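You operate a simulated robot arm through the tools that you are given. There is no shell and no other tool.

The job below is to be done with a simulated robot arm. You get a single attempt, and the scene is never put back.

Task
Pump one measure of green water into the yellow-band order jar.
Fine: chase it with plain water; the plain water ahead of it goes into the blue-band order jar; no full tint stays in the line; hose ends on jar caps.

It is judged by the outcome, as a careful person would: the job done as asked, and still so three seconds after it is handed in. It fails if anything else is knocked over, pushed out of place, dropped, spilled or broken. A push-on lid holds only when it is set on centred and level and pressed home; a screw cap is set on level and turned clockwise until tight.

Robot
A 6-joint arm with a three-finger gripper, fixed in place. Base frame: the origin is on the floor under the middle of its stand, x ahead of it, y to its left, z up. Lengths are in mm, angles in degrees, forces in N, time in s.
It reaches about 1213 mm from its shoulder. Its first joint turns from -166.0 to 166.0 degrees. Payload 4.89 kg.
Tool frame: the origin (TCP) lies between the finger pads and is the grasp point; the fingertips stand 30 mm ahead of it; z points along the fingers, y is the line along which they close. The gripper opens to 164 mm; its body begins 125 mm behind the TCP.
Orientation is that of the tool frame in the base frame, as a unit quaternion [w, x, y, z]. With the fingers straight down and closing along the base's y, the tool's x points along the base's -x, its y along +y and its z along -z.

Tools
- The arm moves only by the tool play_rows. Its argument "moves" is a list of rows, each a list of 7 numbers: the shift along the base's x, y, z in mm, then the turn, a rotation vector about the base's x, y, z in degrees, then the gripper command, from -1 (shut) to 1 (fully open), values between in proportion. In form: [[x, y, z, wx, wy, wz, claw], ...]. A call has 1 to 20 rows; each row shifts and turns the commanded pose from where the row before left it. Each row takes 0.2 s and may step no farther than 50 mm and 8.6 degrees from the row before; otherwise, or with a gripper value out of range, the whole call is refused. Where a pose cannot be reached the arm comes as near as it can. A force on the tool above 80 N (or 10 N above the force at the start of the call, whichever is more), or a blocked arm, ends the call early, and 0.2 s more pass. The fingers move at their own pace (about 108 mm/s each) and stop on an object; they squeeze with about 23 N. The grip force told is the motor's: it shows also when the fingers shut on nothing. Time passes only in rows, and 0.2 s behind the last, so rows that do not move let the fingers close. The reply holds the time, the measured pose of the TCP, the force on the tool along the base axes, the opening and the grip force, in the units named above and with some noise, with the torque about the TCP (base axes, N m) and any sound that the robot's microphone picked up.
- Cameras (640 x 400 px; columns grow to the right, rows downward): "scene" is fixed at [48.1, 650.8, 1567]; the picture's right is [-0.29, -0.96, 0.00], its down [-0.35, 0.11, -0.93] and it looks along [0.89, -0.27, -0.37] (base axes); focal length 267 px, centre (320, 200). "wrist" rides on the gripper at [76, -2, -152] in the tool frame; the picture's right is [0.02, 1.00, 0.00], its down [-0.88, 0.02, -0.47] and it looks along [-0.47, 0.01, 0.88] (tool axes); focal length 247 px, centre (320, 200). There is no depth. A picture from a camera that has moved, and an enlarged one, comes with that camera's place and axes in the base frame and with its lens.
- snapshot(camera): a new picture of that camera. The clock stands still meanwhile.
- slide_trunk(by): moves the trunk up (or, below 0, down) by that many mm; the arm rides with it, the base frame stays. It gives what a move gives, with no picture.
- inspect(camera, box): a new picture of the part [left, top, right, bottom] of that camera's present view, enlarged. The clock stands still meanwhile.
- hand_in(): hands the job in; it is judged then, once.

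Places have to be worked out from the pictures, the camera data and where the tool is seen. Open the gripper and draw the arm clear of the work before you hand the job in, unless the task says otherwise.

The tools are called after "Emit:" as name(argument=value, ...) on one line, values as JSON. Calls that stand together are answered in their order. play_rows: Moves the arm, as the interface text tells. Its arguments: {"type":"object","properties":{"moves":{"type":"array","items":{"type":"array","items":{"type":"number"}}}},"required":["moves"]} The other tools are called the same way: slide_trunk (by) moves the trunk up or down; snapshot (camera) takes a picture; inspect (camera, box) takes an enlarged picture of a part of a camera's view; hand_in () hands the job in.

At the start:

```text
time_s: 0.0
tcp_pos: [439.3, 319.0, 1521.0]
tcp_rot: [0.0, 0.0, 1.0, 0.0]
wrist_force: [-0.1, 0.8, -0.4]
moment: [0.02, 0.0, 0.01]
opening: 164.1
finger_force: 0.0
trunk travel left (down, up): [-275.0, 115.0]
```

scene: 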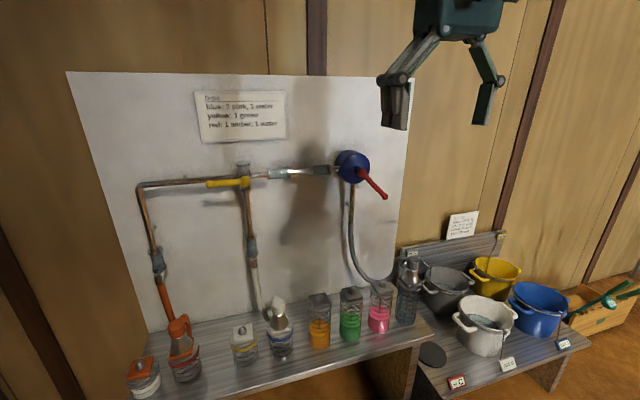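
wrist: 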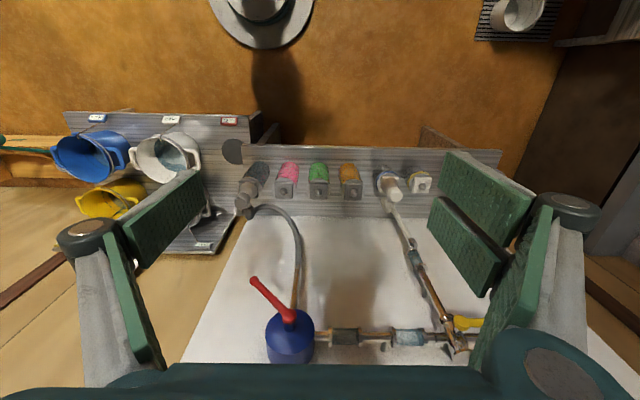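

I'll begin by looking closely at the panel, the order note, the jars and the labels before moving anything.

Emit:
inspect(camera="scene", box=[190, 80, 300, 150])

Emit:
inspect(camera="scene", box=[110, 270, 300, 400])

Emit:
inspect(camera="scene", box=[280, 250, 440, 360])

Emit:
inspect(camera="scene", box=[120, 140, 400, 300])

Emit:
inspect(camera="scene", box=[400, 200, 600, 400])

```text
5.71 times, centred on (245, 115) of scene
camera zoom: at [48.1, 650.8, 1567.0], right [-0.29, -0.96, 0.0], down [-0.35, 0.11, -0.93], along [0.89, -0.27, -0.37], focal length 1527 px, centre (749, 686)
```

zoom: 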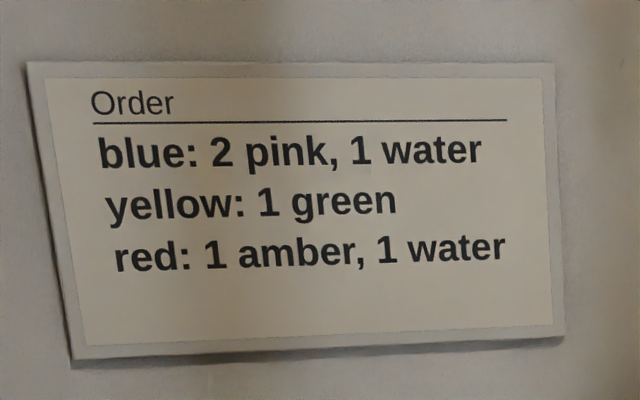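

```text
3.08 times, centred on (205, 335) of scene
camera zoom: at [48.1, 650.8, 1567.0], right [-0.29, -0.96, 0.0], down [-0.35, 0.11, -0.93], along [0.89, -0.27, -0.37], focal length 822 px, centre (674, -215)
```

zoom: 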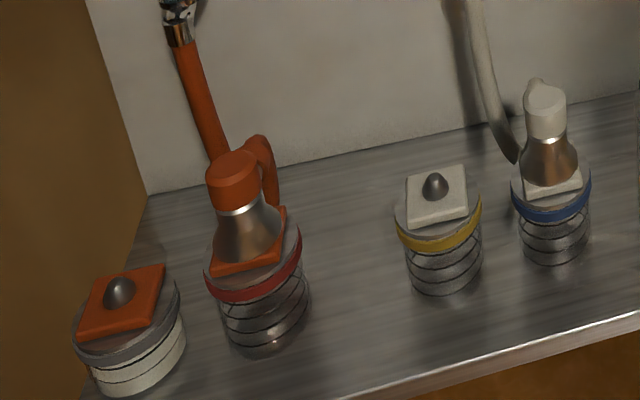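

```text
3.64 times, centred on (360, 305) of scene
camera zoom: at [48.1, 650.8, 1567.0], right [-0.29, -0.96, 0.0], down [-0.35, 0.11, -0.93], along [0.89, -0.27, -0.37], focal length 972 px, centre (174, -182)
```

zoom: 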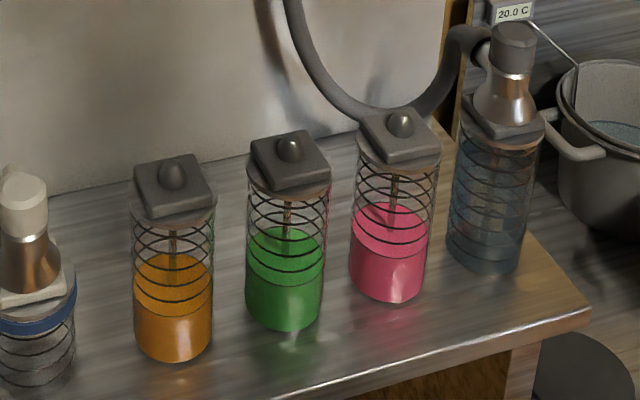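

```text
2.29 times, centred on (260, 220) of scene
camera zoom: at [48.1, 650.8, 1567.0], right [-0.29, -0.96, 0.0], down [-0.35, 0.11, -0.93], along [0.89, -0.27, -0.37], focal length 611 px, centre (457, 154)
```

zoom: 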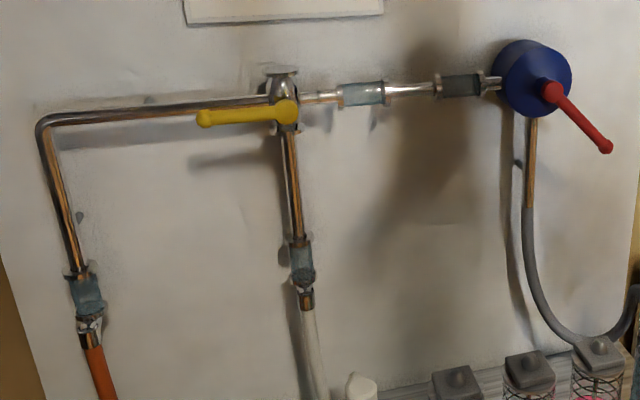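

```text
2.00 times, centred on (500, 300) of scene
camera zoom: at [48.1, 650.8, 1567.0], right [-0.29, -0.96, 0.0], down [-0.35, 0.11, -0.93], along [0.89, -0.27, -0.37], focal length 534 px, centre (-40, 0)
```

zoom: 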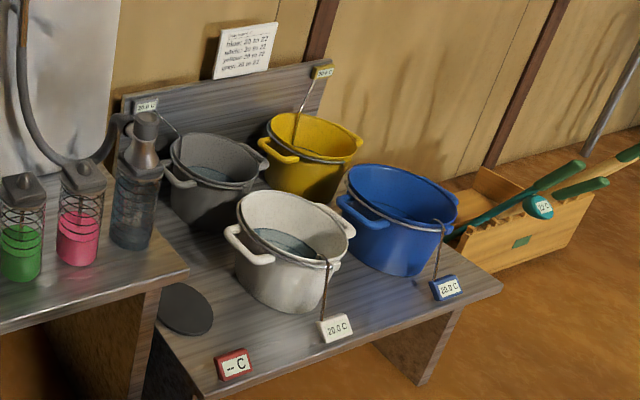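

The notes show the order; lines run pump → glass → valve (yellow handle) → white or orange hose. I'll look through the wrist camera in more detail to triangulate the jars, caps, pump and hose ends.

Emit:
inspect(camera="wrist", box=[230, 140, 440, 240])

Emit:
inspect(camera="wrist", box=[230, 230, 500, 370])

Emit:
inspect(camera="scene", box=[440, 205, 510, 245])

Emit:
inspect(camera="scene", box=[310, 140, 410, 210])

Emit:
inspect(camera="scene", box=[190, 150, 330, 230])

Emit:
inspect(camera="scene", box=[220, 220, 320, 370])

```text
3.05 times, centred on (335, 190) of wrist
camera zoom: at [364.3, 316.1, 1673.5], right [-0.02, 1.0, 0.0], down [0.88, 0.02, 0.47], along [0.47, 0.01, -0.88], focal length 753 px, centre (274, 230)
```

zoom: 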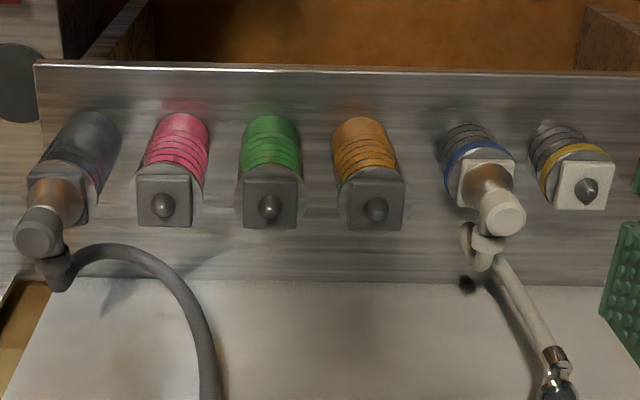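

```text
2.37 times, centred on (365, 300) of wrist
camera zoom: at [364.3, 316.1, 1673.5], right [-0.02, 1.0, 0.0], down [0.88, 0.02, 0.47], along [0.47, 0.01, -0.88], focal length 585 px, centre (213, -37)
```

zoom: 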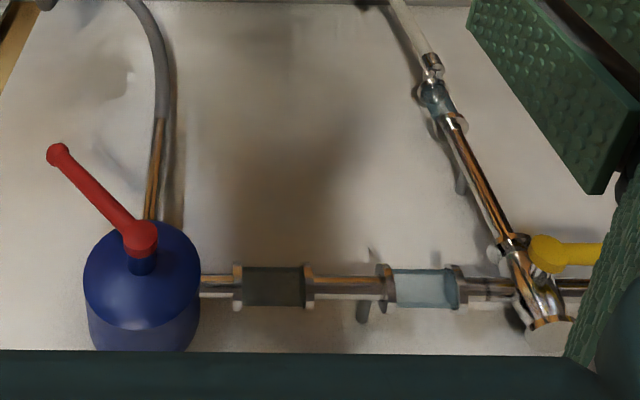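

```text
9.14 times, centred on (475, 225) of scene
camera zoom: at [48.1, 650.8, 1567.0], right [-0.29, -0.96, 0.0], down [-0.35, 0.11, -0.93], along [0.89, -0.27, -0.37], focal length 2443 px, centre (-1097, -29)
```

zoom: 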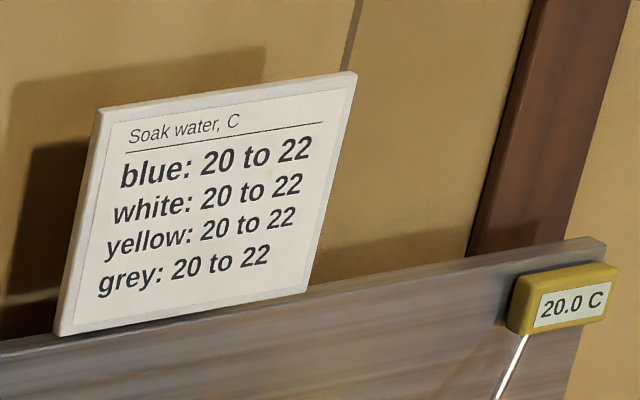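

```text
5.71 times, centred on (360, 175) of scene
camera zoom: at [48.1, 650.8, 1567.0], right [-0.29, -0.96, 0.0], down [-0.35, 0.11, -0.93], along [0.89, -0.27, -0.37], focal length 1527 px, centre (91, 343)
```

zoom: 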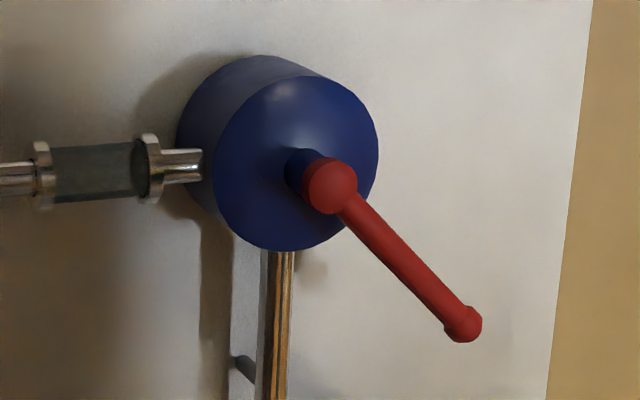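

```text
4.57 times, centred on (260, 190) of scene
camera zoom: at [48.1, 650.8, 1567.0], right [-0.29, -0.96, 0.0], down [-0.35, 0.11, -0.93], along [0.89, -0.27, -0.37], focal length 1221 px, centre (594, 246)
```

zoom: 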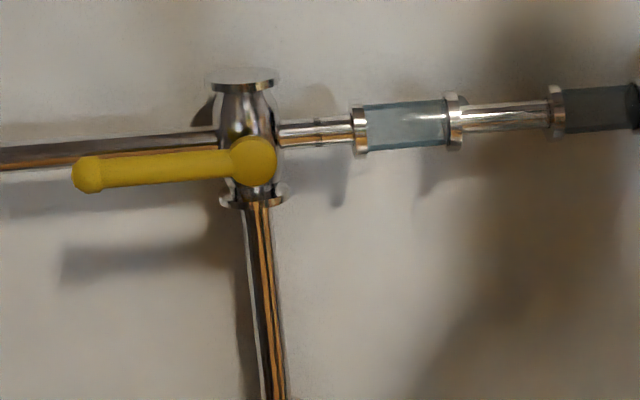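

```text
2.67 times, centred on (270, 295) of scene
camera zoom: at [48.1, 650.8, 1567.0], right [-0.29, -0.96, 0.0], down [-0.35, 0.11, -0.93], along [0.89, -0.27, -0.37], focal length 712 px, centre (453, -53)
```

zoom: 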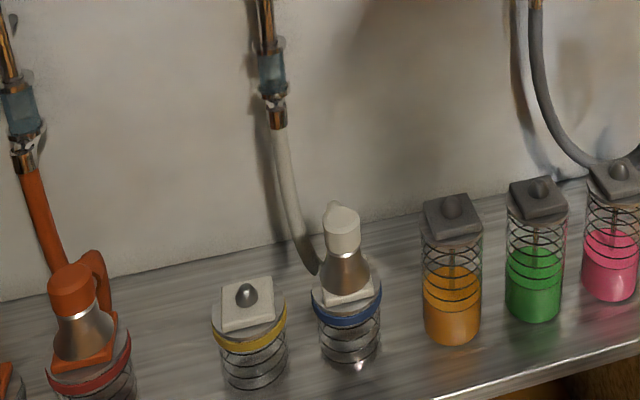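

The jars sit roughly at y = 190–570 with caps near z ≈ 900, and the pump hub is near (851, 258, 1315). I'll lower the gripper in free space to get closer views for a better triangulation.

Emit:
play_rows(moves=[[12, 0, -45, 0, 0, 0, 1], [12, 0, -45, 0, 0, 0, 1], [12, 0, -45, 0, 0, 0, 1], [12, 0, -45, 0, 0, 0, 1], [12, 0, -41, 0, 0, 0, 1]])

Emit:
snapshot(camera="wrist")

```text
time_s: 1.2
tcp_pos: [500.8, 319.1, 1303.7]
tcp_rot: [0.0, 0.001, 1.0, 0.0]
wrist_force: [-0.6, -0.3, 0.1]
moment: [0.04, -0.07, 0.03]
opening: 164.0
finger_force: 0.0
trunk travel left (down, up): [-275.0, 115.0]
```

```text
taken
camera wrist: at [425.1, 316.4, 1455.3], right [-0.02, 1.0, 0.0], down [0.88, 0.02, 0.47], along [0.47, 0.01, -0.88], focal length 247 px, centre (320, 200)
```

wrist: 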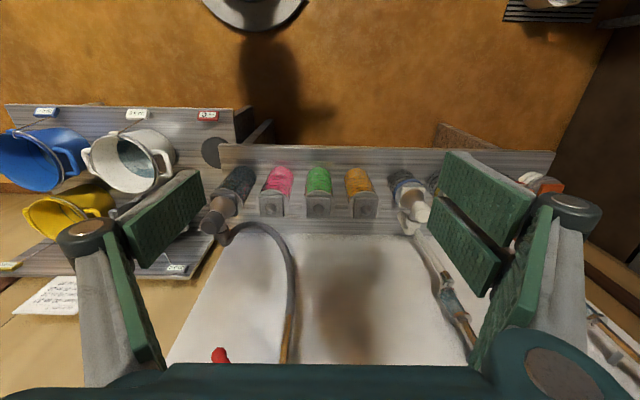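

The view is fine. I'll zoom in here, then shift sideways for stereo.

Emit:
inspect(camera="wrist", box=[190, 150, 450, 310])

Emit:
play_rows(moves=[[0, 50, 0, 0, 0, 0, 1], [0, 50, 0, 0, 0, 0, 1], [0, 50, 0, 0, 0, 0, 1], [0, 50, 0, 0, 0, 0, 1], [0, 0, 0, 0, 0, 0, 1]])

Emit:
snapshot(camera="wrist")

Emit:
inspect(camera="wrist", box=[110, 150, 450, 350])

```text
2.46 times, centred on (320, 230) of wrist
camera zoom: at [425.1, 316.4, 1455.3], right [-0.02, 1.0, 0.0], down [0.88, 0.02, 0.47], along [0.47, 0.01, -0.88], focal length 608 px, centre (320, 126)
```

zoom: 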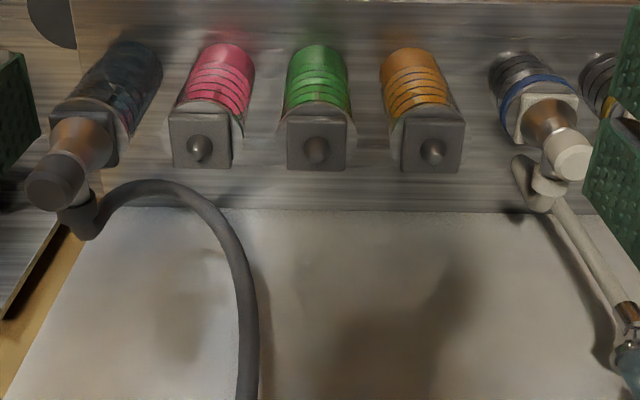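

```text
time_s: 2.4
tcp_pos: [500.4, 520.1, 1299.3]
tcp_rot: [0.0, 0.0, 1.0, 0.0]
wrist_force: [0.5, 0.5, -0.1]
moment: [-0.19, 0.06, -0.01]
opening: 163.9
finger_force: 0.0
trunk travel left (down, up): [-275.0, 115.0]
```

```text
taken
camera wrist: at [424.8, 518.2, 1451.7], right [-0.02, 1.0, 0.0], down [0.88, 0.02, 0.47], along [0.47, 0.01, -0.88], focal length 247 px, centre (320, 200)
```

wrist: 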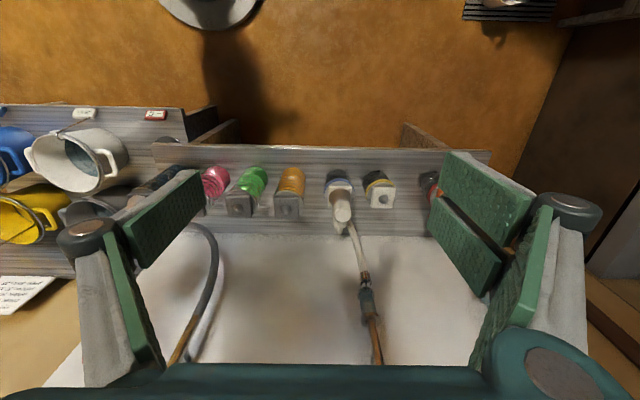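

```text
1.88 times, centred on (280, 250) of wrist
camera zoom: at [424.8, 518.2, 1451.7], right [-0.02, 1.0, 0.0], down [0.88, 0.02, 0.47], along [0.47, 0.01, -0.88], focal length 465 px, centre (395, 106)
```

zoom: 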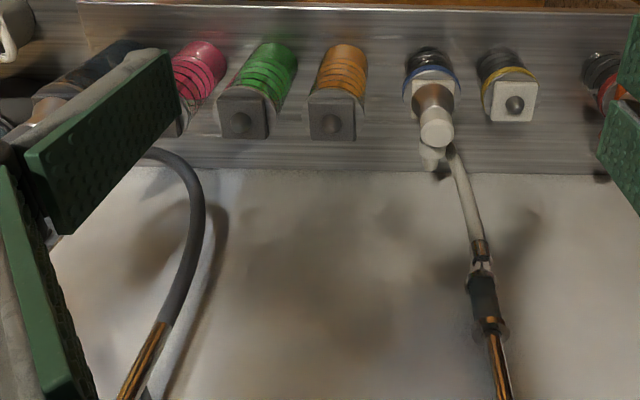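

Triangulation puts the green cap knob at about (741, 318, 914) with tint jars ~120 mm apart, and the yellow-jar knob at about (740, 700, 848). Next I check the scene view again now the arm's shadow has moved, looking at glasses, valve and the far-left jar.

Emit:
snapshot(camera="scene")

Emit:
inspect(camera="scene", box=[220, 140, 400, 220])

Emit:
inspect(camera="scene", box=[125, 160, 275, 300])

Emit:
inspect(camera="scene", box=[120, 300, 240, 400])

```text
taken
```

scene: 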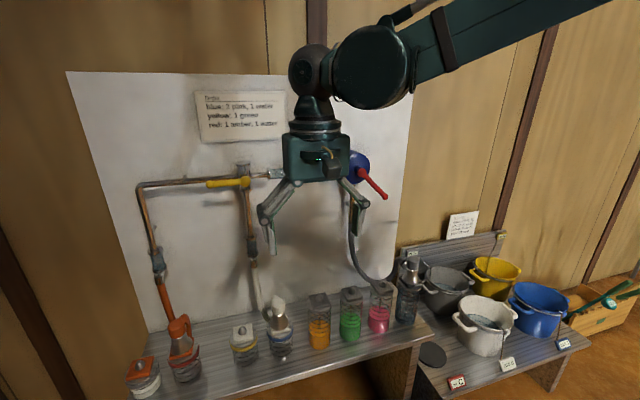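

```text
3.56 times, centred on (310, 180) of scene
camera zoom: at [48.1, 650.8, 1567.0], right [-0.29, -0.96, 0.0], down [-0.35, 0.11, -0.93], along [0.89, -0.27, -0.37], focal length 950 px, centre (356, 271)
```

zoom: 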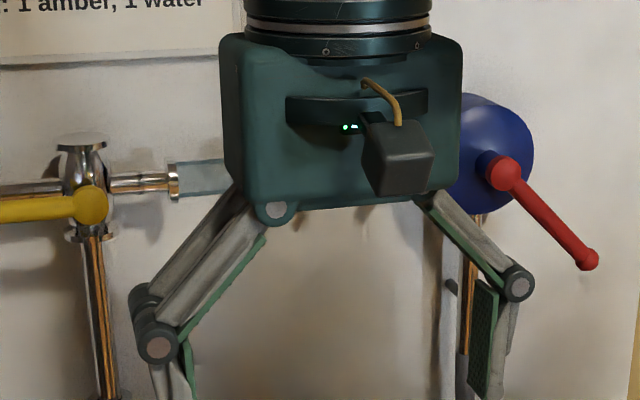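

```text
2.86 times, centred on (200, 230) of scene
camera zoom: at [48.1, 650.8, 1567.0], right [-0.29, -0.96, 0.0], down [-0.35, 0.11, -0.93], along [0.89, -0.27, -0.37], focal length 763 px, centre (663, 114)
```

zoom: 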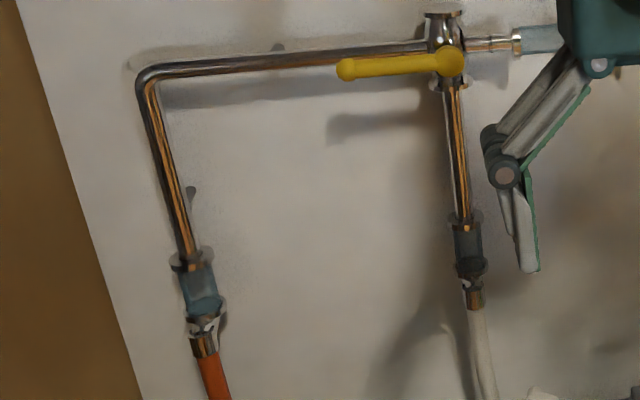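

```text
4.00 times, centred on (180, 350) of scene
camera zoom: at [48.1, 650.8, 1567.0], right [-0.29, -0.96, 0.0], down [-0.35, 0.11, -0.93], along [0.89, -0.27, -0.37], focal length 1069 px, centre (880, -400)
```

zoom: 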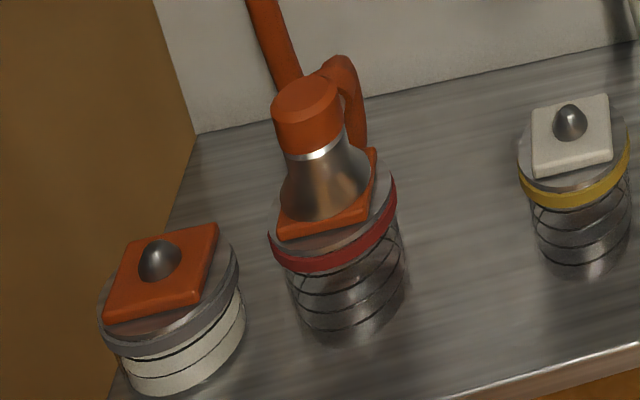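

The dark glass was only the arm's shadow; all glasses hold clear water, and the yellow valve handle points toward the orange branch. I'll tilt the gripper to point at the panel (well clear of it) so I can inspect the valve and pump from the front.

Emit:
play_rows(moves=[[8, -5, -5, 0, -7.5, 0, 1], [8, -5, -5, 0, -7.5, 0, 1], [8, -5, -5, 0, -7.5, 0, 1], [8, -5, -5, 0, -7.5, 0, 1], [8, -5, -5, 0, -7.5, 0, 1], [8, -5, -5, 0, -7.5, 0, 1], [8, -5, -5, 0, -7.5, 0, 1], [8, -5, -5, 0, -7.5, 0, 1], [8, -5, -5, 0, -7.5, 0, 1], [8, -5, -5, 0, -7.5, 0, 1], [8, -5, -5, 0, -7.5, 0, 1], [8, -5, -5, 0, -7.5, 0, 1], [0, 0, 0, 0, 0, 0, 1]])

Emit:
snapshot(camera="wrist")

Emit:
snapshot(camera="scene")

```text
time_s: 5.2
tcp_pos: [598.4, 458.8, 1241.0]
tcp_rot: [0.708, 0.0, 0.706, -0.001]
wrist_force: [1.1, 0.8, -0.4]
moment: [0.0, -0.07, -0.14]
opening: 163.9
finger_force: 0.0
trunk travel left (down, up): [-275.0, 115.0]
```

```text
taken
camera wrist: at [445.7, 457.2, 1164.1], right [0.0, 1.0, -0.02], down [-0.47, 0.02, 0.88], along [0.88, 0.01, 0.47], focal length 247 px, centre (320, 200)
```

wrist: 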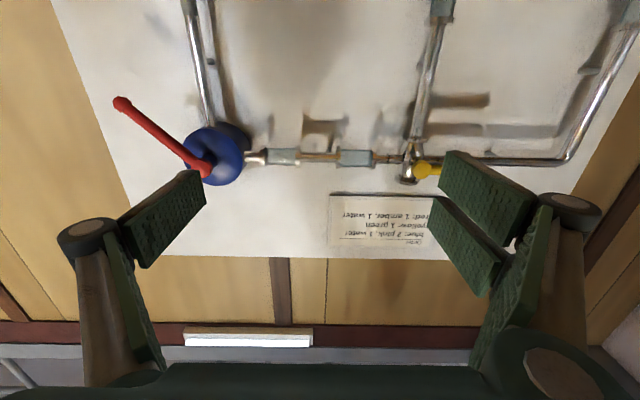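

```text
taken
```

scene: 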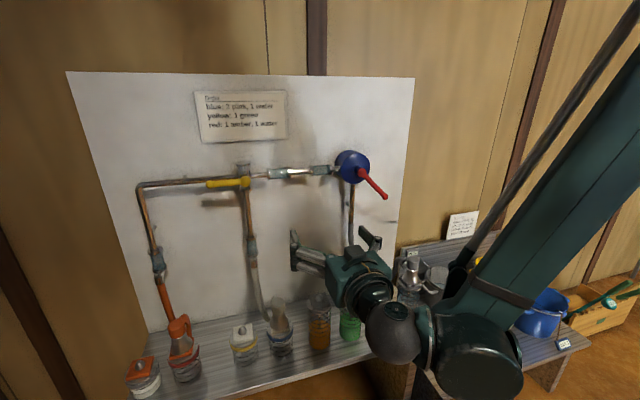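

Arm reached the horizontal pose cleanly. I'll zoom on the pump and valve here, then shift for a stereo pair.

Emit:
inspect(camera="wrist", box=[100, 80, 260, 200])

Emit:
inspect(camera="wrist", box=[240, 80, 480, 220])

Emit:
play_rows(moves=[[0, 50, 0, 0, 0, 0, 1], [0, 50, 0, 0, 0, 0, 1], [0, 0, 0, 0, 0, 0, 1]])

Emit:
snapshot(camera="wrist")

Emit:
inspect(camera="wrist", box=[180, 80, 480, 220])

```text
3.33 times, centred on (180, 140) of wrist
camera zoom: at [445.7, 457.2, 1164.1], right [0.0, 1.0, -0.02], down [-0.47, 0.02, 0.88], along [0.88, 0.01, 0.47], focal length 823 px, centre (787, 400)
```

zoom: 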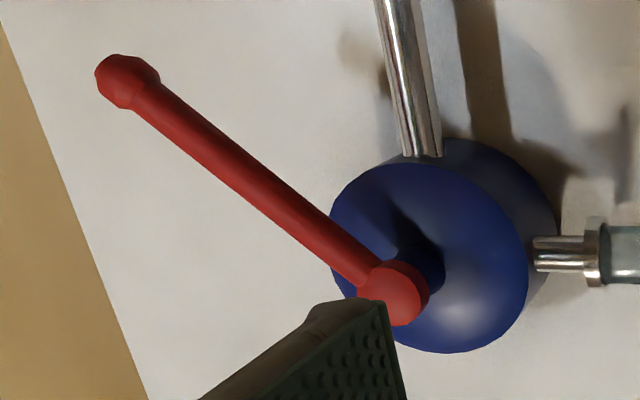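

```text
2.67 times, centred on (360, 150) of wrist
camera zoom: at [445.7, 457.2, 1164.1], right [0.0, 1.0, -0.02], down [-0.47, 0.02, 0.88], along [0.88, 0.01, 0.47], focal length 659 px, centre (213, 333)
```

zoom: 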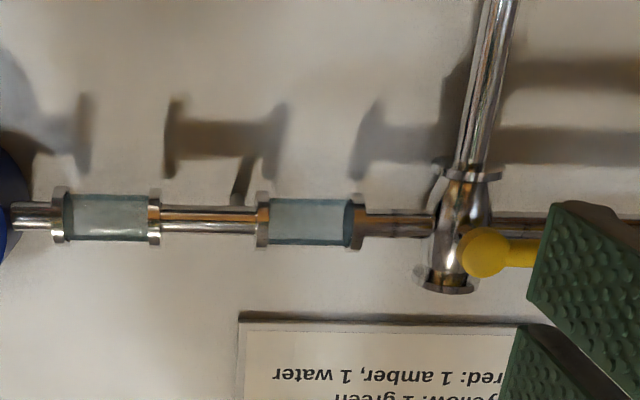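

```text
time_s: 6.0
tcp_pos: [596.4, 557.5, 1240.8]
tcp_rot: [0.707, 0.0, 0.707, 0.001]
wrist_force: [0.8, 1.2, -0.8]
moment: [-0.01, -0.1, -0.21]
opening: 164.1
finger_force: 0.1
trunk travel left (down, up): [-275.0, 115.0]
```

```text
taken
camera wrist: at [444.0, 555.9, 1164.3], right [0.0, 1.0, -0.02], down [-0.47, 0.02, 0.88], along [0.88, 0.01, 0.47], focal length 247 px, centre (320, 200)
```

wrist: 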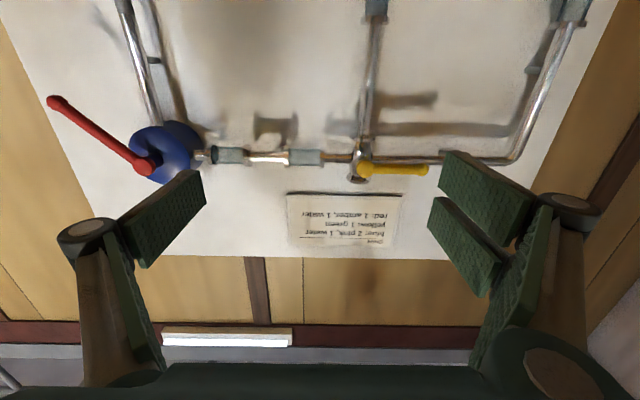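

```text
2.13 times, centred on (330, 150) of wrist
camera zoom: at [444.0, 555.9, 1164.3], right [0.0, 1.0, -0.02], down [-0.47, 0.02, 0.88], along [0.88, 0.01, 0.47], focal length 527 px, centre (299, 307)
```

zoom: 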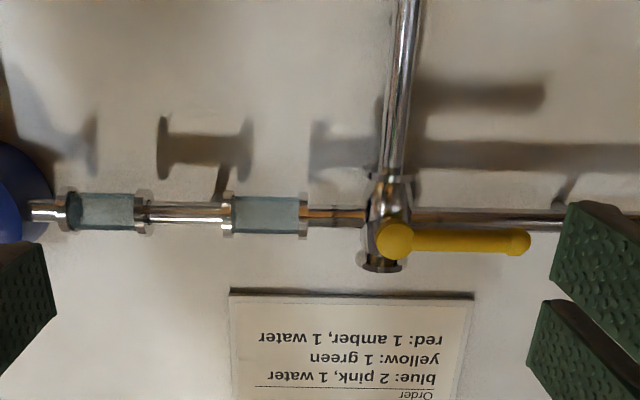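

The valve axis is about (y 638, z 1317) with its handle at x ≈ 852 running to y ≈ 738; the pump hub is about (848, 258, 1316) with its lever end near (845, 158, 1215). I'll roll the gripper 90° and bring it in front of the valve handle, still ~80 mm short of it.

Emit:
play_rows(moves=[[12, 12.2, 6.4, 7.5, 0, 0, 0], [12, 12.2, 6.4, 7.5, 0, 0, 0], [12, 12.2, 6.4, 7.5, 0, 0, 0], [12, 12.2, 6.4, 7.5, 0, 0, 0], [12, 12.2, 6.4, 7.5, 0, 0, 0], [12, 12.2, 6.4, 7.5, 0, 0, 0], [12, 12.2, 6.4, 7.5, 0, 0, 0], [12, 12.2, 6.4, 7.5, 0, 0, 0], [12, 12.2, 6.4, 7.5, 0, 0, 0], [12, 12.2, 6.4, 7.5, 0, 0, 0], [12, 12, 6.5, 7.5, 0, 0, 0], [12, 12, 6.5, 7.5, 0, 0, 0], [0, 0, 0, 0, 0, 0, 0]])

Emit:
snapshot(camera="wrist")

Emit:
inspect(camera="scene", box=[130, 120, 370, 270])

```text
time_s: 8.8
tcp_pos: [743.8, 700.7, 1316.3]
tcp_rot: [0.507, 0.486, 0.54, 0.463]
wrist_force: [-0.2, -0.1, -0.1]
moment: [-0.01, 0.01, 0.04]
opening: 82.0
finger_force: 0.0
out of reach, approached as far as the arm can: row 12
trunk travel left (down, up): [-275.0, 115.0]
```

```text
taken
camera wrist: at [592.0, 776.4, 1316.2], right [0.06, 0.12, 0.99], down [-0.46, -0.88, 0.13], along [0.89, -0.46, 0.0], focal length 247 px, centre (320, 200)
```

wrist: 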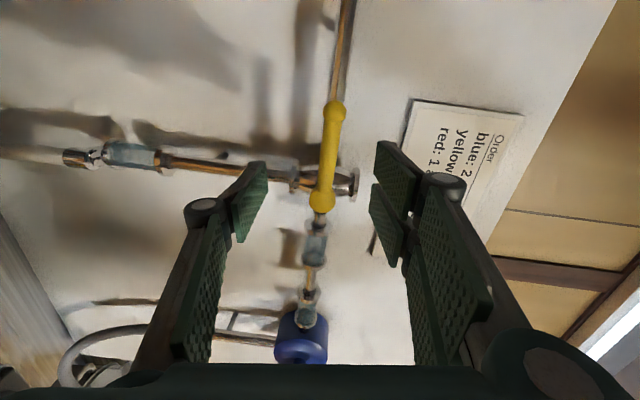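

```text
2.67 times, centred on (250, 195) of scene
camera zoom: at [48.1, 650.8, 1567.0], right [-0.29, -0.96, 0.0], down [-0.35, 0.11, -0.93], along [0.89, -0.27, -0.37], focal length 712 px, centre (507, 213)
```

zoom: 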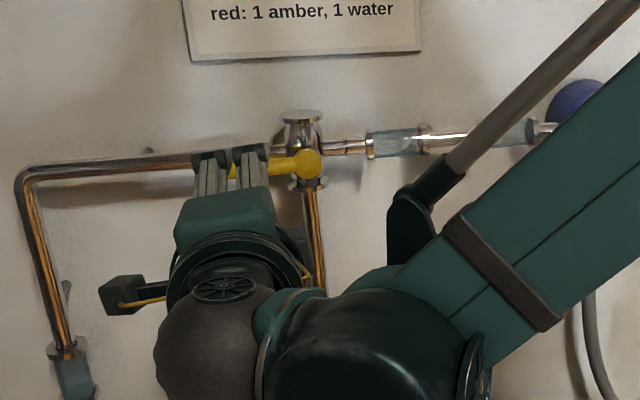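

The last row hit a limit at about 84° of roll; the handle is nicely centred between the fingers in the view. I'll back the roll off a few degrees, check the pose recovers, then decide on the approach.

Emit:
play_rows(moves=[[0, 0, 0, -7.5, 0, 0, 0], [0, 0, 0, 0, 0, 0, 0], [0, 0, 0, 0, 0, 0, 0]])

```text
time_s: 9.6
tcp_pos: [744.0, 702.1, 1316.5]
tcp_rot: [0.538, 0.453, 0.569, 0.427]
wrist_force: [0.5, 0.7, -1.3]
moment: [0.01, 0.01, 0.01]
opening: 82.0
finger_force: 0.0
trunk travel left (down, up): [-275.0, 115.0]
```

Roll is now 77° with a slight downward pitch. I'll correct the pitch and advance ~98 mm so the pads straddle the yellow handle.

Emit:
play_rows(moves=[[0, 1, 0, 2, -3.3, 0, 0], [0, 0, 0, 0, 0, 0, 0]])

Emit:
play_rows(moves=[[20, 0, 0.5, 0, 0, 0, 0], [20, 0, 0.5, 0, 0, 0, 0], [20, 0, 0.5, 0, 0, 0, 0], [20, 0, 0, 0, 0, 0, 0], [16, 0, 0, 0, 0, 0, 0], [0, 0, 0, 0, 0, 0, 0]])

Emit:
snapshot(camera="wrist")

Emit:
inspect(camera="scene", box=[150, 120, 310, 220])

```text
time_s: 10.2
tcp_pos: [743.6, 702.5, 1316.4]
tcp_rot: [0.546, 0.449, 0.545, 0.45]
wrist_force: [0.3, 0.1, -0.3]
moment: [0.0, 0.02, -0.01]
opening: 81.8
finger_force: 0.0
trunk travel left (down, up): [-275.0, 115.0]
```

```text
time_s: 11.6
tcp_pos: [839.4, 702.5, 1317.7]
tcp_rot: [0.545, 0.45, 0.547, 0.449]
wrist_force: [-0.6, -0.6, -0.5]
moment: [-0.01, -0.03, -0.01]
opening: 82.3
finger_force: 0.1
trunk travel left (down, up): [-275.0, 115.0]
```

```text
taken
camera wrist: at [688.1, 776.8, 1302.4], right [0.0, 0.21, 0.98], down [-0.47, -0.86, 0.19], along [0.88, -0.46, 0.1], focal length 247 px, centre (320, 200)
```

wrist: 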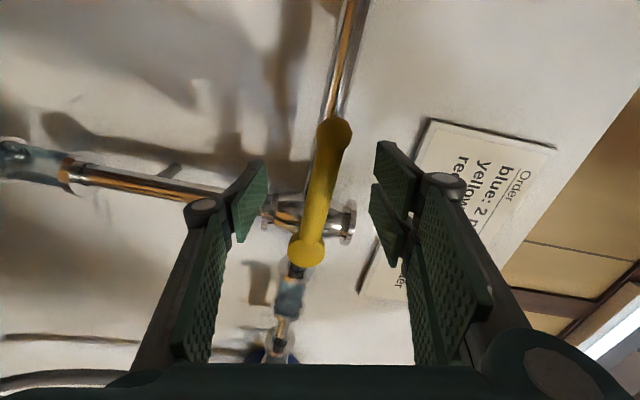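

```text
4.00 times, centred on (230, 170) of scene
camera zoom: at [48.1, 650.8, 1567.0], right [-0.29, -0.96, 0.0], down [-0.35, 0.11, -0.93], along [0.89, -0.27, -0.37], focal length 1069 px, centre (680, 320)
```

zoom: 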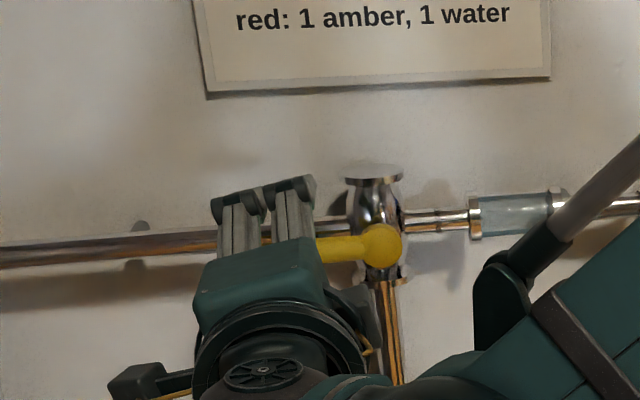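

The handle is centred between the pads. Closing the gripper on it.

Emit:
play_rows(moves=[[0, 0, 0, 0, 0, 0, -0.4], [0, 0, 0, 0, 0, 0, -0.7], [0, 0, 0, 0, 0, 0, -1], [0, 0, 0, 0, 0, 0, -1], [0, 0, 0, 0, 0, 0, -1]])

Emit:
snapshot(camera="wrist")

```text
time_s: 12.8
tcp_pos: [841.4, 703.1, 1317.6]
tcp_rot: [0.545, 0.45, 0.546, 0.45]
wrist_force: [-18.8, -14.0, -39.1]
moment: [2.15, 0.75, -0.28]
opening: 24.7
finger_force: 44.8
trunk travel left (down, up): [-275.0, 115.0]
```

```text
taken
camera wrist: at [687.8, 776.9, 1301.1], right [0.0, 0.21, 0.98], down [-0.47, -0.86, 0.19], along [0.88, -0.46, 0.1], focal length 247 px, centre (320, 200)
```

wrist: 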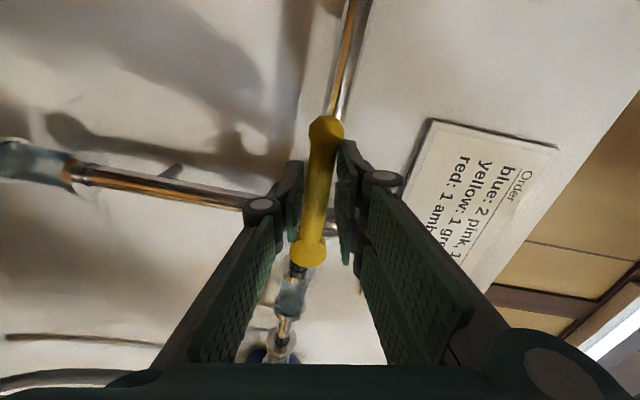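

Gripped with 25 mm opening; some load as the handle sits a little lower than the TCP. I'll start the turning arc in small portions and watch the forces.

Emit:
play_rows(moves=[[0, -0.5, -8.3, -6.6, 0, 0, -1], [0, -1.6, -8.2, -6.6, 0, 0, -1], [0, -2.7, -7.9, -6.6, 0, 0, -1]])

Emit:
snapshot(camera="wrist")

```text
time_s: 13.6
tcp_pos: [840.0, 696.9, 1295.1]
tcp_rot: [0.615, 0.349, 0.615, 0.348]
wrist_force: [-10.2, -13.6, -12.4]
moment: [1.2, 0.26, -0.06]
opening: 24.6
finger_force: 44.8
trunk travel left (down, up): [-275.0, 115.0]
```

```text
taken
camera wrist: at [688.0, 761.7, 1254.4], right [0.0, 0.53, 0.85], down [-0.47, -0.75, 0.47], along [0.88, -0.4, 0.25], focal length 247 px, centre (320, 200)
```

wrist: 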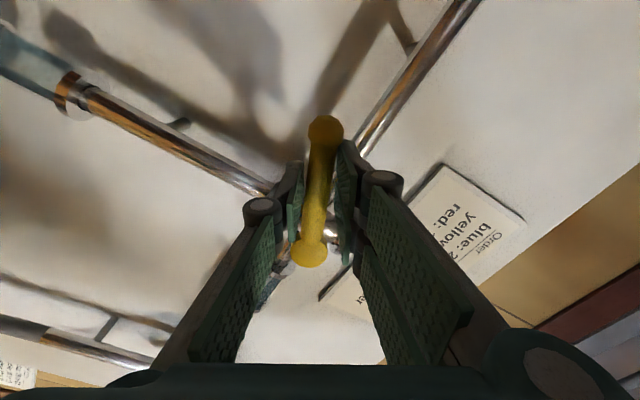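

The handle turns with the grip and forces fell. Continuing the arc toward pointing down.

Emit:
play_rows(moves=[[0, -3.7, -7.5, -6.6, 0, 0, -1], [0, -4.6, -7.0, -6.6, 0, 0, -1], [0, -5.5, -6.3, -6.6, 0, 0, -1], [0, -6.3, -5.5, -6.6, 0, 0, -1]])

Emit:
play_rows(moves=[[0, -7.0, -4.6, -6.6, 0, 0, -1], [0, -7.5, -3.7, -6.6, 0, 0, -1], [0, -7.9, -2.7, -6.6, 0, 0, -1]])

Emit:
snapshot(camera="wrist")

```text
time_s: 14.6
tcp_pos: [839.7, 676.2, 1268.4]
tcp_rot: [0.679, 0.2, 0.678, 0.2]
wrist_force: [-4.4, -24.3, 0.8]
moment: [1.31, -0.18, -0.48]
opening: 21.5
finger_force: 45.5
trunk travel left (down, up): [-275.0, 115.0]
```

```text
time_s: 15.4
tcp_pos: [840.1, 654.0, 1259.6]
tcp_rot: [0.703, 0.08, 0.702, 0.079]
wrist_force: [12.9, -10.7, 29.6]
moment: [0.47, -0.41, -0.12]
opening: 19.9
finger_force: 45.4
trunk travel left (down, up): [-275.0, 115.0]
```

```text
taken
camera wrist: at [688.4, 669.7, 1183.9], right [0.0, 0.98, 0.2], down [-0.47, -0.18, 0.86], along [0.88, -0.1, 0.46], focal length 247 px, centre (320, 200)
```

wrist: 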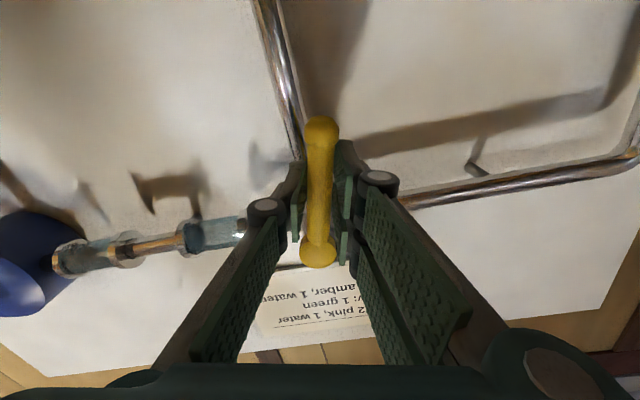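

Handle is about 13° short of straight down; two more steps to finish, keeping the radius slightly shorter to relieve the upward force.

Emit:
play_rows(moves=[[0, -8.0, 0.5, -6.5, 0, 0, -1], [0, -8.3, 1.0, -6.5, 0, 0, -1], [0, 0, 0, 0, 0, 0, -1]])

Emit:
snapshot(camera="wrist")

Emit:
inspect(camera="scene", box=[150, 120, 310, 220])

```text
time_s: 16.2
tcp_pos: [840.5, 639.3, 1256.3]
tcp_rot: [0.707, 0.0, 0.707, -0.001]
wrist_force: [19.2, 1.9, 8.1]
moment: [-0.11, -0.07, 0.03]
opening: 19.9
finger_force: 45.1
trunk travel left (down, up): [-275.0, 115.0]
```

```text
taken
camera wrist: at [688.1, 638.0, 1181.0], right [0.0, 1.0, -0.02], down [-0.47, 0.02, 0.88], along [0.88, 0.01, 0.47], focal length 247 px, centre (320, 200)
```

wrist: 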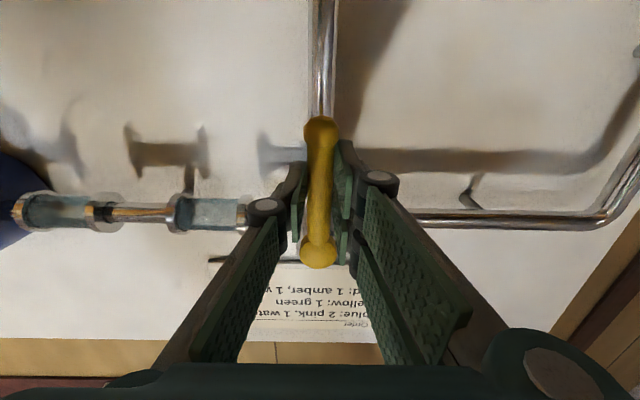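

```text
4.00 times, centred on (230, 170) of scene
camera zoom: at [48.1, 650.8, 1567.0], right [-0.29, -0.96, 0.0], down [-0.35, 0.11, -0.93], along [0.89, -0.27, -0.37], focal length 1069 px, centre (680, 320)
```

zoom: 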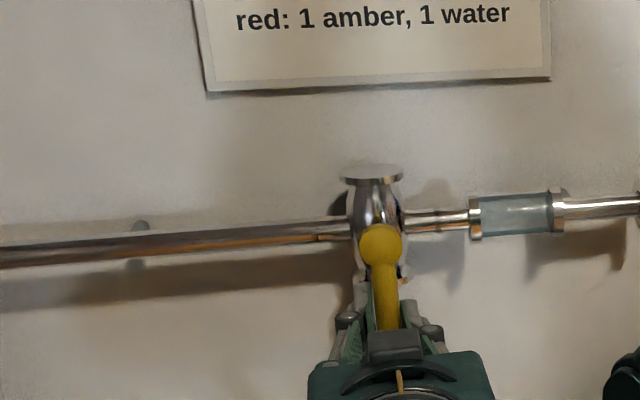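

The valve handle now points straight down along the white branch. I'll release it and back straight out.

Emit:
play_rows(moves=[[0, 0, 0, 0, 0, 0, -0.4], [0, 0, 0, 0, 0, 0, -0.2], [0, 0, 0, 0, 0, 0, 0], [-20, 0, 0, 0, 0, 0, 0], [-30, 0, 0, 0, 0, 0, 0], [-40, 0, 0, 0, 0, 0, 0], [-40, 0, 0, 0, 0, 0, 0], [0, 0, 0, 0, 0, 0, 0]])

Emit:
snapshot(camera="wrist")

Emit:
inspect(camera="scene", box=[150, 120, 310, 220])

```text
time_s: 18.0
tcp_pos: [710.2, 639.2, 1257.6]
tcp_rot: [0.707, 0.001, 0.707, 0.0]
wrist_force: [-0.9, 0.1, -0.9]
moment: [-0.03, 0.06, 0.0]
opening: 81.9
finger_force: 0.1
trunk travel left (down, up): [-275.0, 115.0]
```

```text
taken
camera wrist: at [558.8, 637.4, 1181.9], right [0.0, 1.0, -0.02], down [-0.47, 0.02, 0.88], along [0.88, 0.01, 0.47], focal length 247 px, centre (320, 200)
```

wrist: 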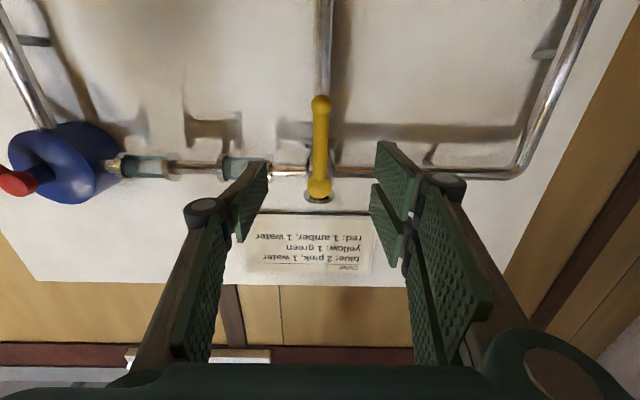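

```text
4.00 times, centred on (230, 170) of scene
camera zoom: at [48.1, 650.8, 1567.0], right [-0.29, -0.96, 0.0], down [-0.35, 0.11, -0.93], along [0.89, -0.27, -0.37], focal length 1069 px, centre (680, 320)
```

zoom: 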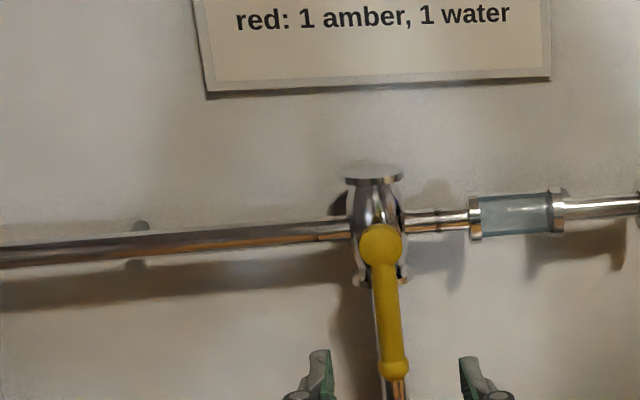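

Valve is set. Now I'll retreat, return to the downward orientation, and move across to view the water jar and grey hose end.

Emit:
play_rows(moves=[[-45, 0, 0, 0, 0, 0, 0], [-45, 0, 0, 0, 0, 0, 0], [-5, -40, 0, 0, 7.5, 0, 0], [-5, -40, 0, 0, 7.5, 0, 0], [-5, -40, 0, 0, 7.5, 0, 0], [-5, -40, 0, 0, 7.5, 0, 0], [-5, -40, 0, 0, 7.5, 0, 0], [-5, -40, 0, 0, 7.5, 0, 0], [-5, -40, 0, 0, 7.5, 0, 0], [-5, -40, 0, 0, 7.5, 0, 0], [-5, -40, 0, 0, 7.5, 0, 0], [-5, -40, 0, 0, 7.5, 0, 0], [-5, -40, 0, 0, 7.5, 0, 0], [-5, -40, 0, 0, 7.5, 0, 0], [0, 0, 0, 0, 0, 0, 0]])

Emit:
snapshot(camera="wrist")

Emit:
inspect(camera="wrist", box=[200, 120, 440, 270])

```text
time_s: 21.2
tcp_pos: [560.3, 158.4, 1259.0]
tcp_rot: [0.0, -0.001, 1.0, -0.001]
wrist_force: [0.2, -0.2, 0.4]
moment: [0.08, 0.11, 0.03]
opening: 81.9
finger_force: 0.1
trunk travel left (down, up): [-275.0, 115.0]
```

```text
taken
camera wrist: at [485.3, 155.7, 1411.5], right [-0.02, 1.0, 0.0], down [0.88, 0.02, 0.47], along [0.47, 0.01, -0.88], focal length 247 px, centre (320, 200)
```

wrist: 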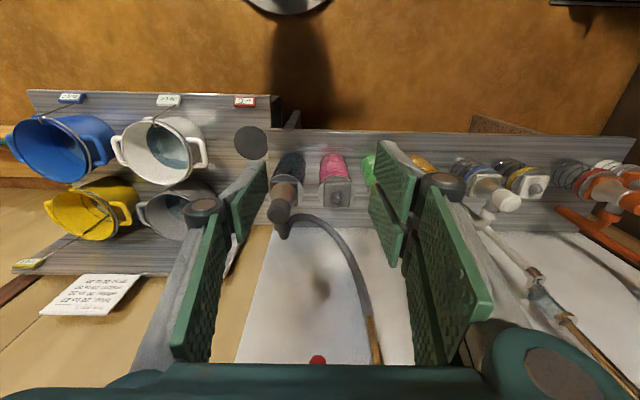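

```text
2.67 times, centred on (320, 195) of wrist
camera zoom: at [485.3, 155.7, 1411.5], right [-0.02, 1.0, 0.0], down [0.88, 0.02, 0.47], along [0.47, 0.01, -0.88], focal length 659 px, centre (320, 213)
```

zoom: 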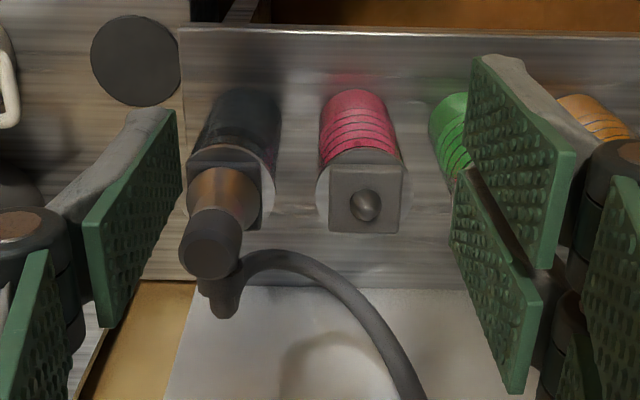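

I'll take a second viewpoint, lower and offset in y, to locate the grey connector accurately.

Emit:
play_rows(moves=[[10, -40, -15, 0, 0, 0, 0.3], [10, -40, -15, 0, 0, 0, 0.3], [10, -40, -15, 0, 0, 0, 0.3], [0, 0, 0, 0, 0, 0, 0.3]])

Emit:
snapshot(camera="wrist")

Emit:
inspect(camera="wrist", box=[250, 120, 490, 270])

Emit:
inspect(camera="scene", box=[330, 230, 450, 350])

```text
time_s: 22.2
tcp_pos: [588.0, 37.2, 1214.0]
tcp_rot: [0.0, 0.0, 1.0, 0.0]
wrist_force: [0.7, -0.4, -0.5]
moment: [0.11, 0.05, -0.04]
opening: 106.8
finger_force: 0.1
trunk travel left (down, up): [-275.0, 115.0]
```

```text
taken
camera wrist: at [512.5, 34.8, 1366.9], right [-0.02, 1.0, 0.0], down [0.88, 0.02, 0.47], along [0.47, 0.01, -0.88], focal length 247 px, centre (320, 200)
```

wrist: 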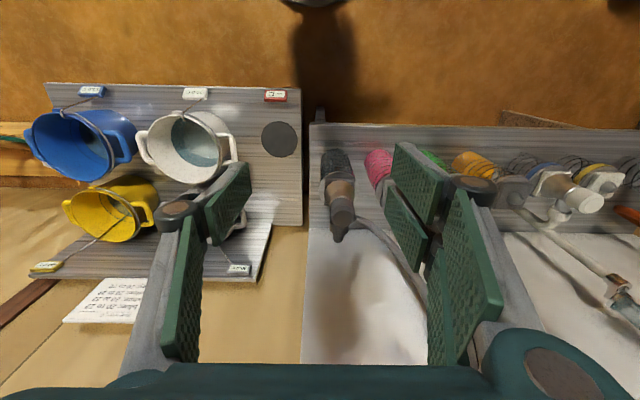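

```text
2.67 times, centred on (370, 195) of wrist
camera zoom: at [512.5, 34.8, 1366.9], right [-0.02, 1.0, 0.0], down [0.88, 0.02, 0.47], along [0.47, 0.01, -0.88], focal length 659 px, centre (187, 213)
```

zoom: 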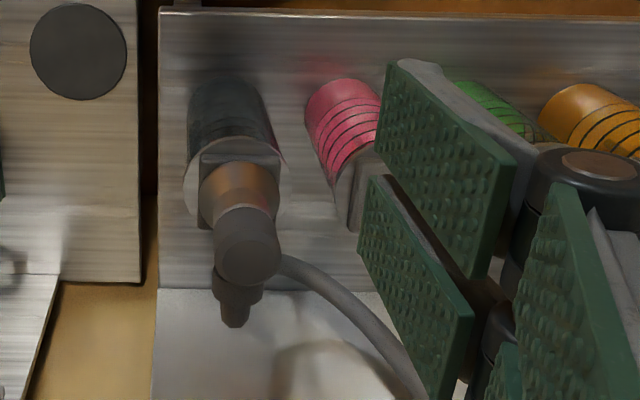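

```text
3.33 times, centred on (390, 290) of scene
camera zoom: at [48.1, 650.8, 1567.0], right [-0.29, -0.96, 0.0], down [-0.35, 0.11, -0.93], along [0.89, -0.27, -0.37], focal length 890 px, centre (87, -100)
```

zoom: 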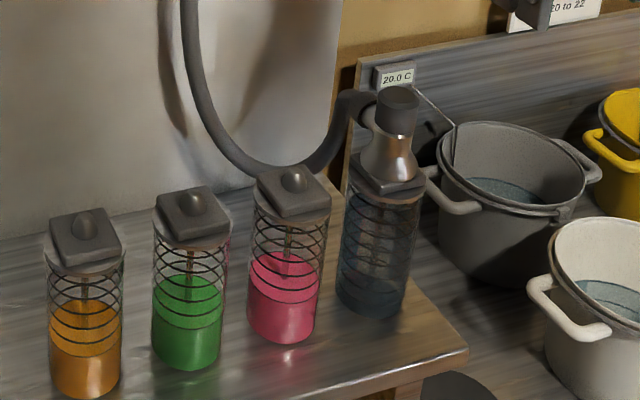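

Connector top is at about (738, 79, 989). I'll bring the gripper above it at z ≈ 1100 with a moderate opening and verify alignment.

Emit:
play_rows(moves=[[30, 8.3, -22, 0, 0, 0, 0.3], [30, 8.3, -22, 0, 0, 0, 0.3], [30, 8.3, -22, 0, 0, 0, 0.3], [30, 8.3, -22, 0, 0, 0, 0.3], [30, 8.3, -22, 0, 0, 0, 0.3], [0, 0, 0, 0, 0, 0, 0.3]])

Emit:
snapshot(camera="wrist")

Emit:
snapshot(camera="scene")

```text
time_s: 23.6
tcp_pos: [742.3, 80.7, 1102.9]
tcp_rot: [0.001, 0.0, 1.0, -0.001]
wrist_force: [1.3, 0.2, -0.1]
moment: [-0.05, 0.19, 0.04]
opening: 106.7
finger_force: 0.0
trunk travel left (down, up): [-275.0, 115.0]
```

```text
taken
camera wrist: at [666.0, 78.6, 1255.2], right [-0.02, 1.0, 0.0], down [0.88, 0.02, 0.47], along [0.47, 0.01, -0.88], focal length 247 px, centre (320, 200)
```

wrist: 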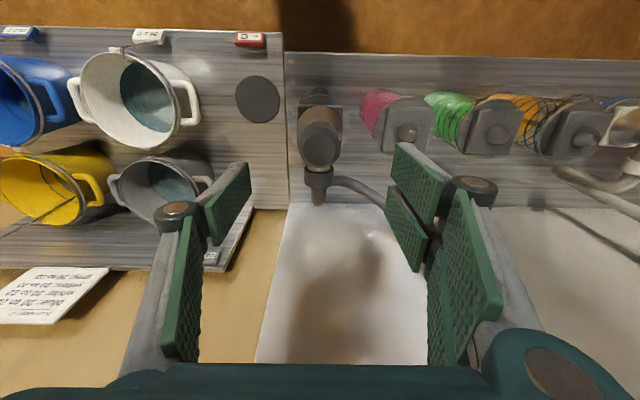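

```text
taken
```

scene: 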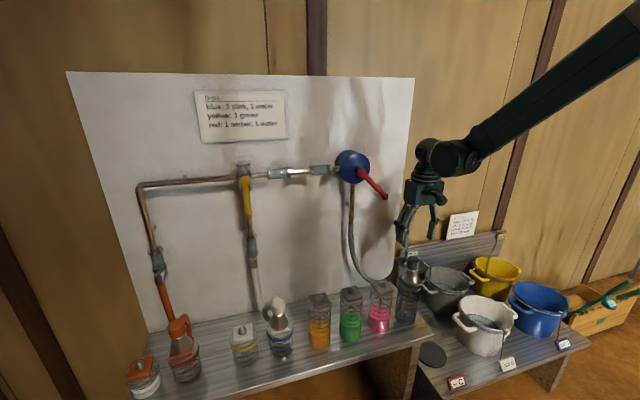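

The connector is on the tool axis laterally; I'll zoom to check the fore–aft offset and size before descending.

Emit:
inspect(camera="wrist", box=[270, 80, 390, 220])

Emit:
inspect(camera="scene", box=[340, 190, 460, 330])

```text
2.86 times, centred on (330, 150) of wrist
camera zoom: at [666.0, 78.6, 1255.2], right [-0.02, 1.0, 0.0], down [0.88, 0.02, 0.47], along [0.47, 0.01, -0.88], focal length 706 px, centre (291, 343)
```

zoom: 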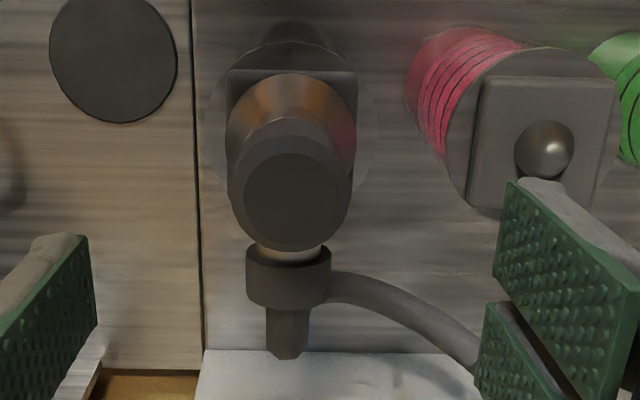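

```text
2.86 times, centred on (400, 260) of scene
camera zoom: at [48.1, 650.8, 1567.0], right [-0.29, -0.96, 0.0], down [-0.35, 0.11, -0.93], along [0.89, -0.27, -0.37], focal length 763 px, centre (91, 29)
```

zoom: 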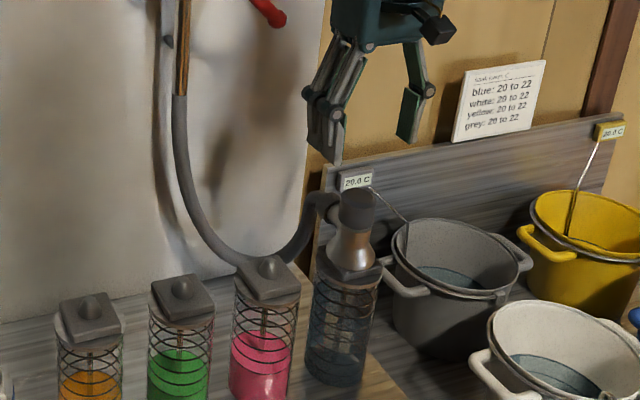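

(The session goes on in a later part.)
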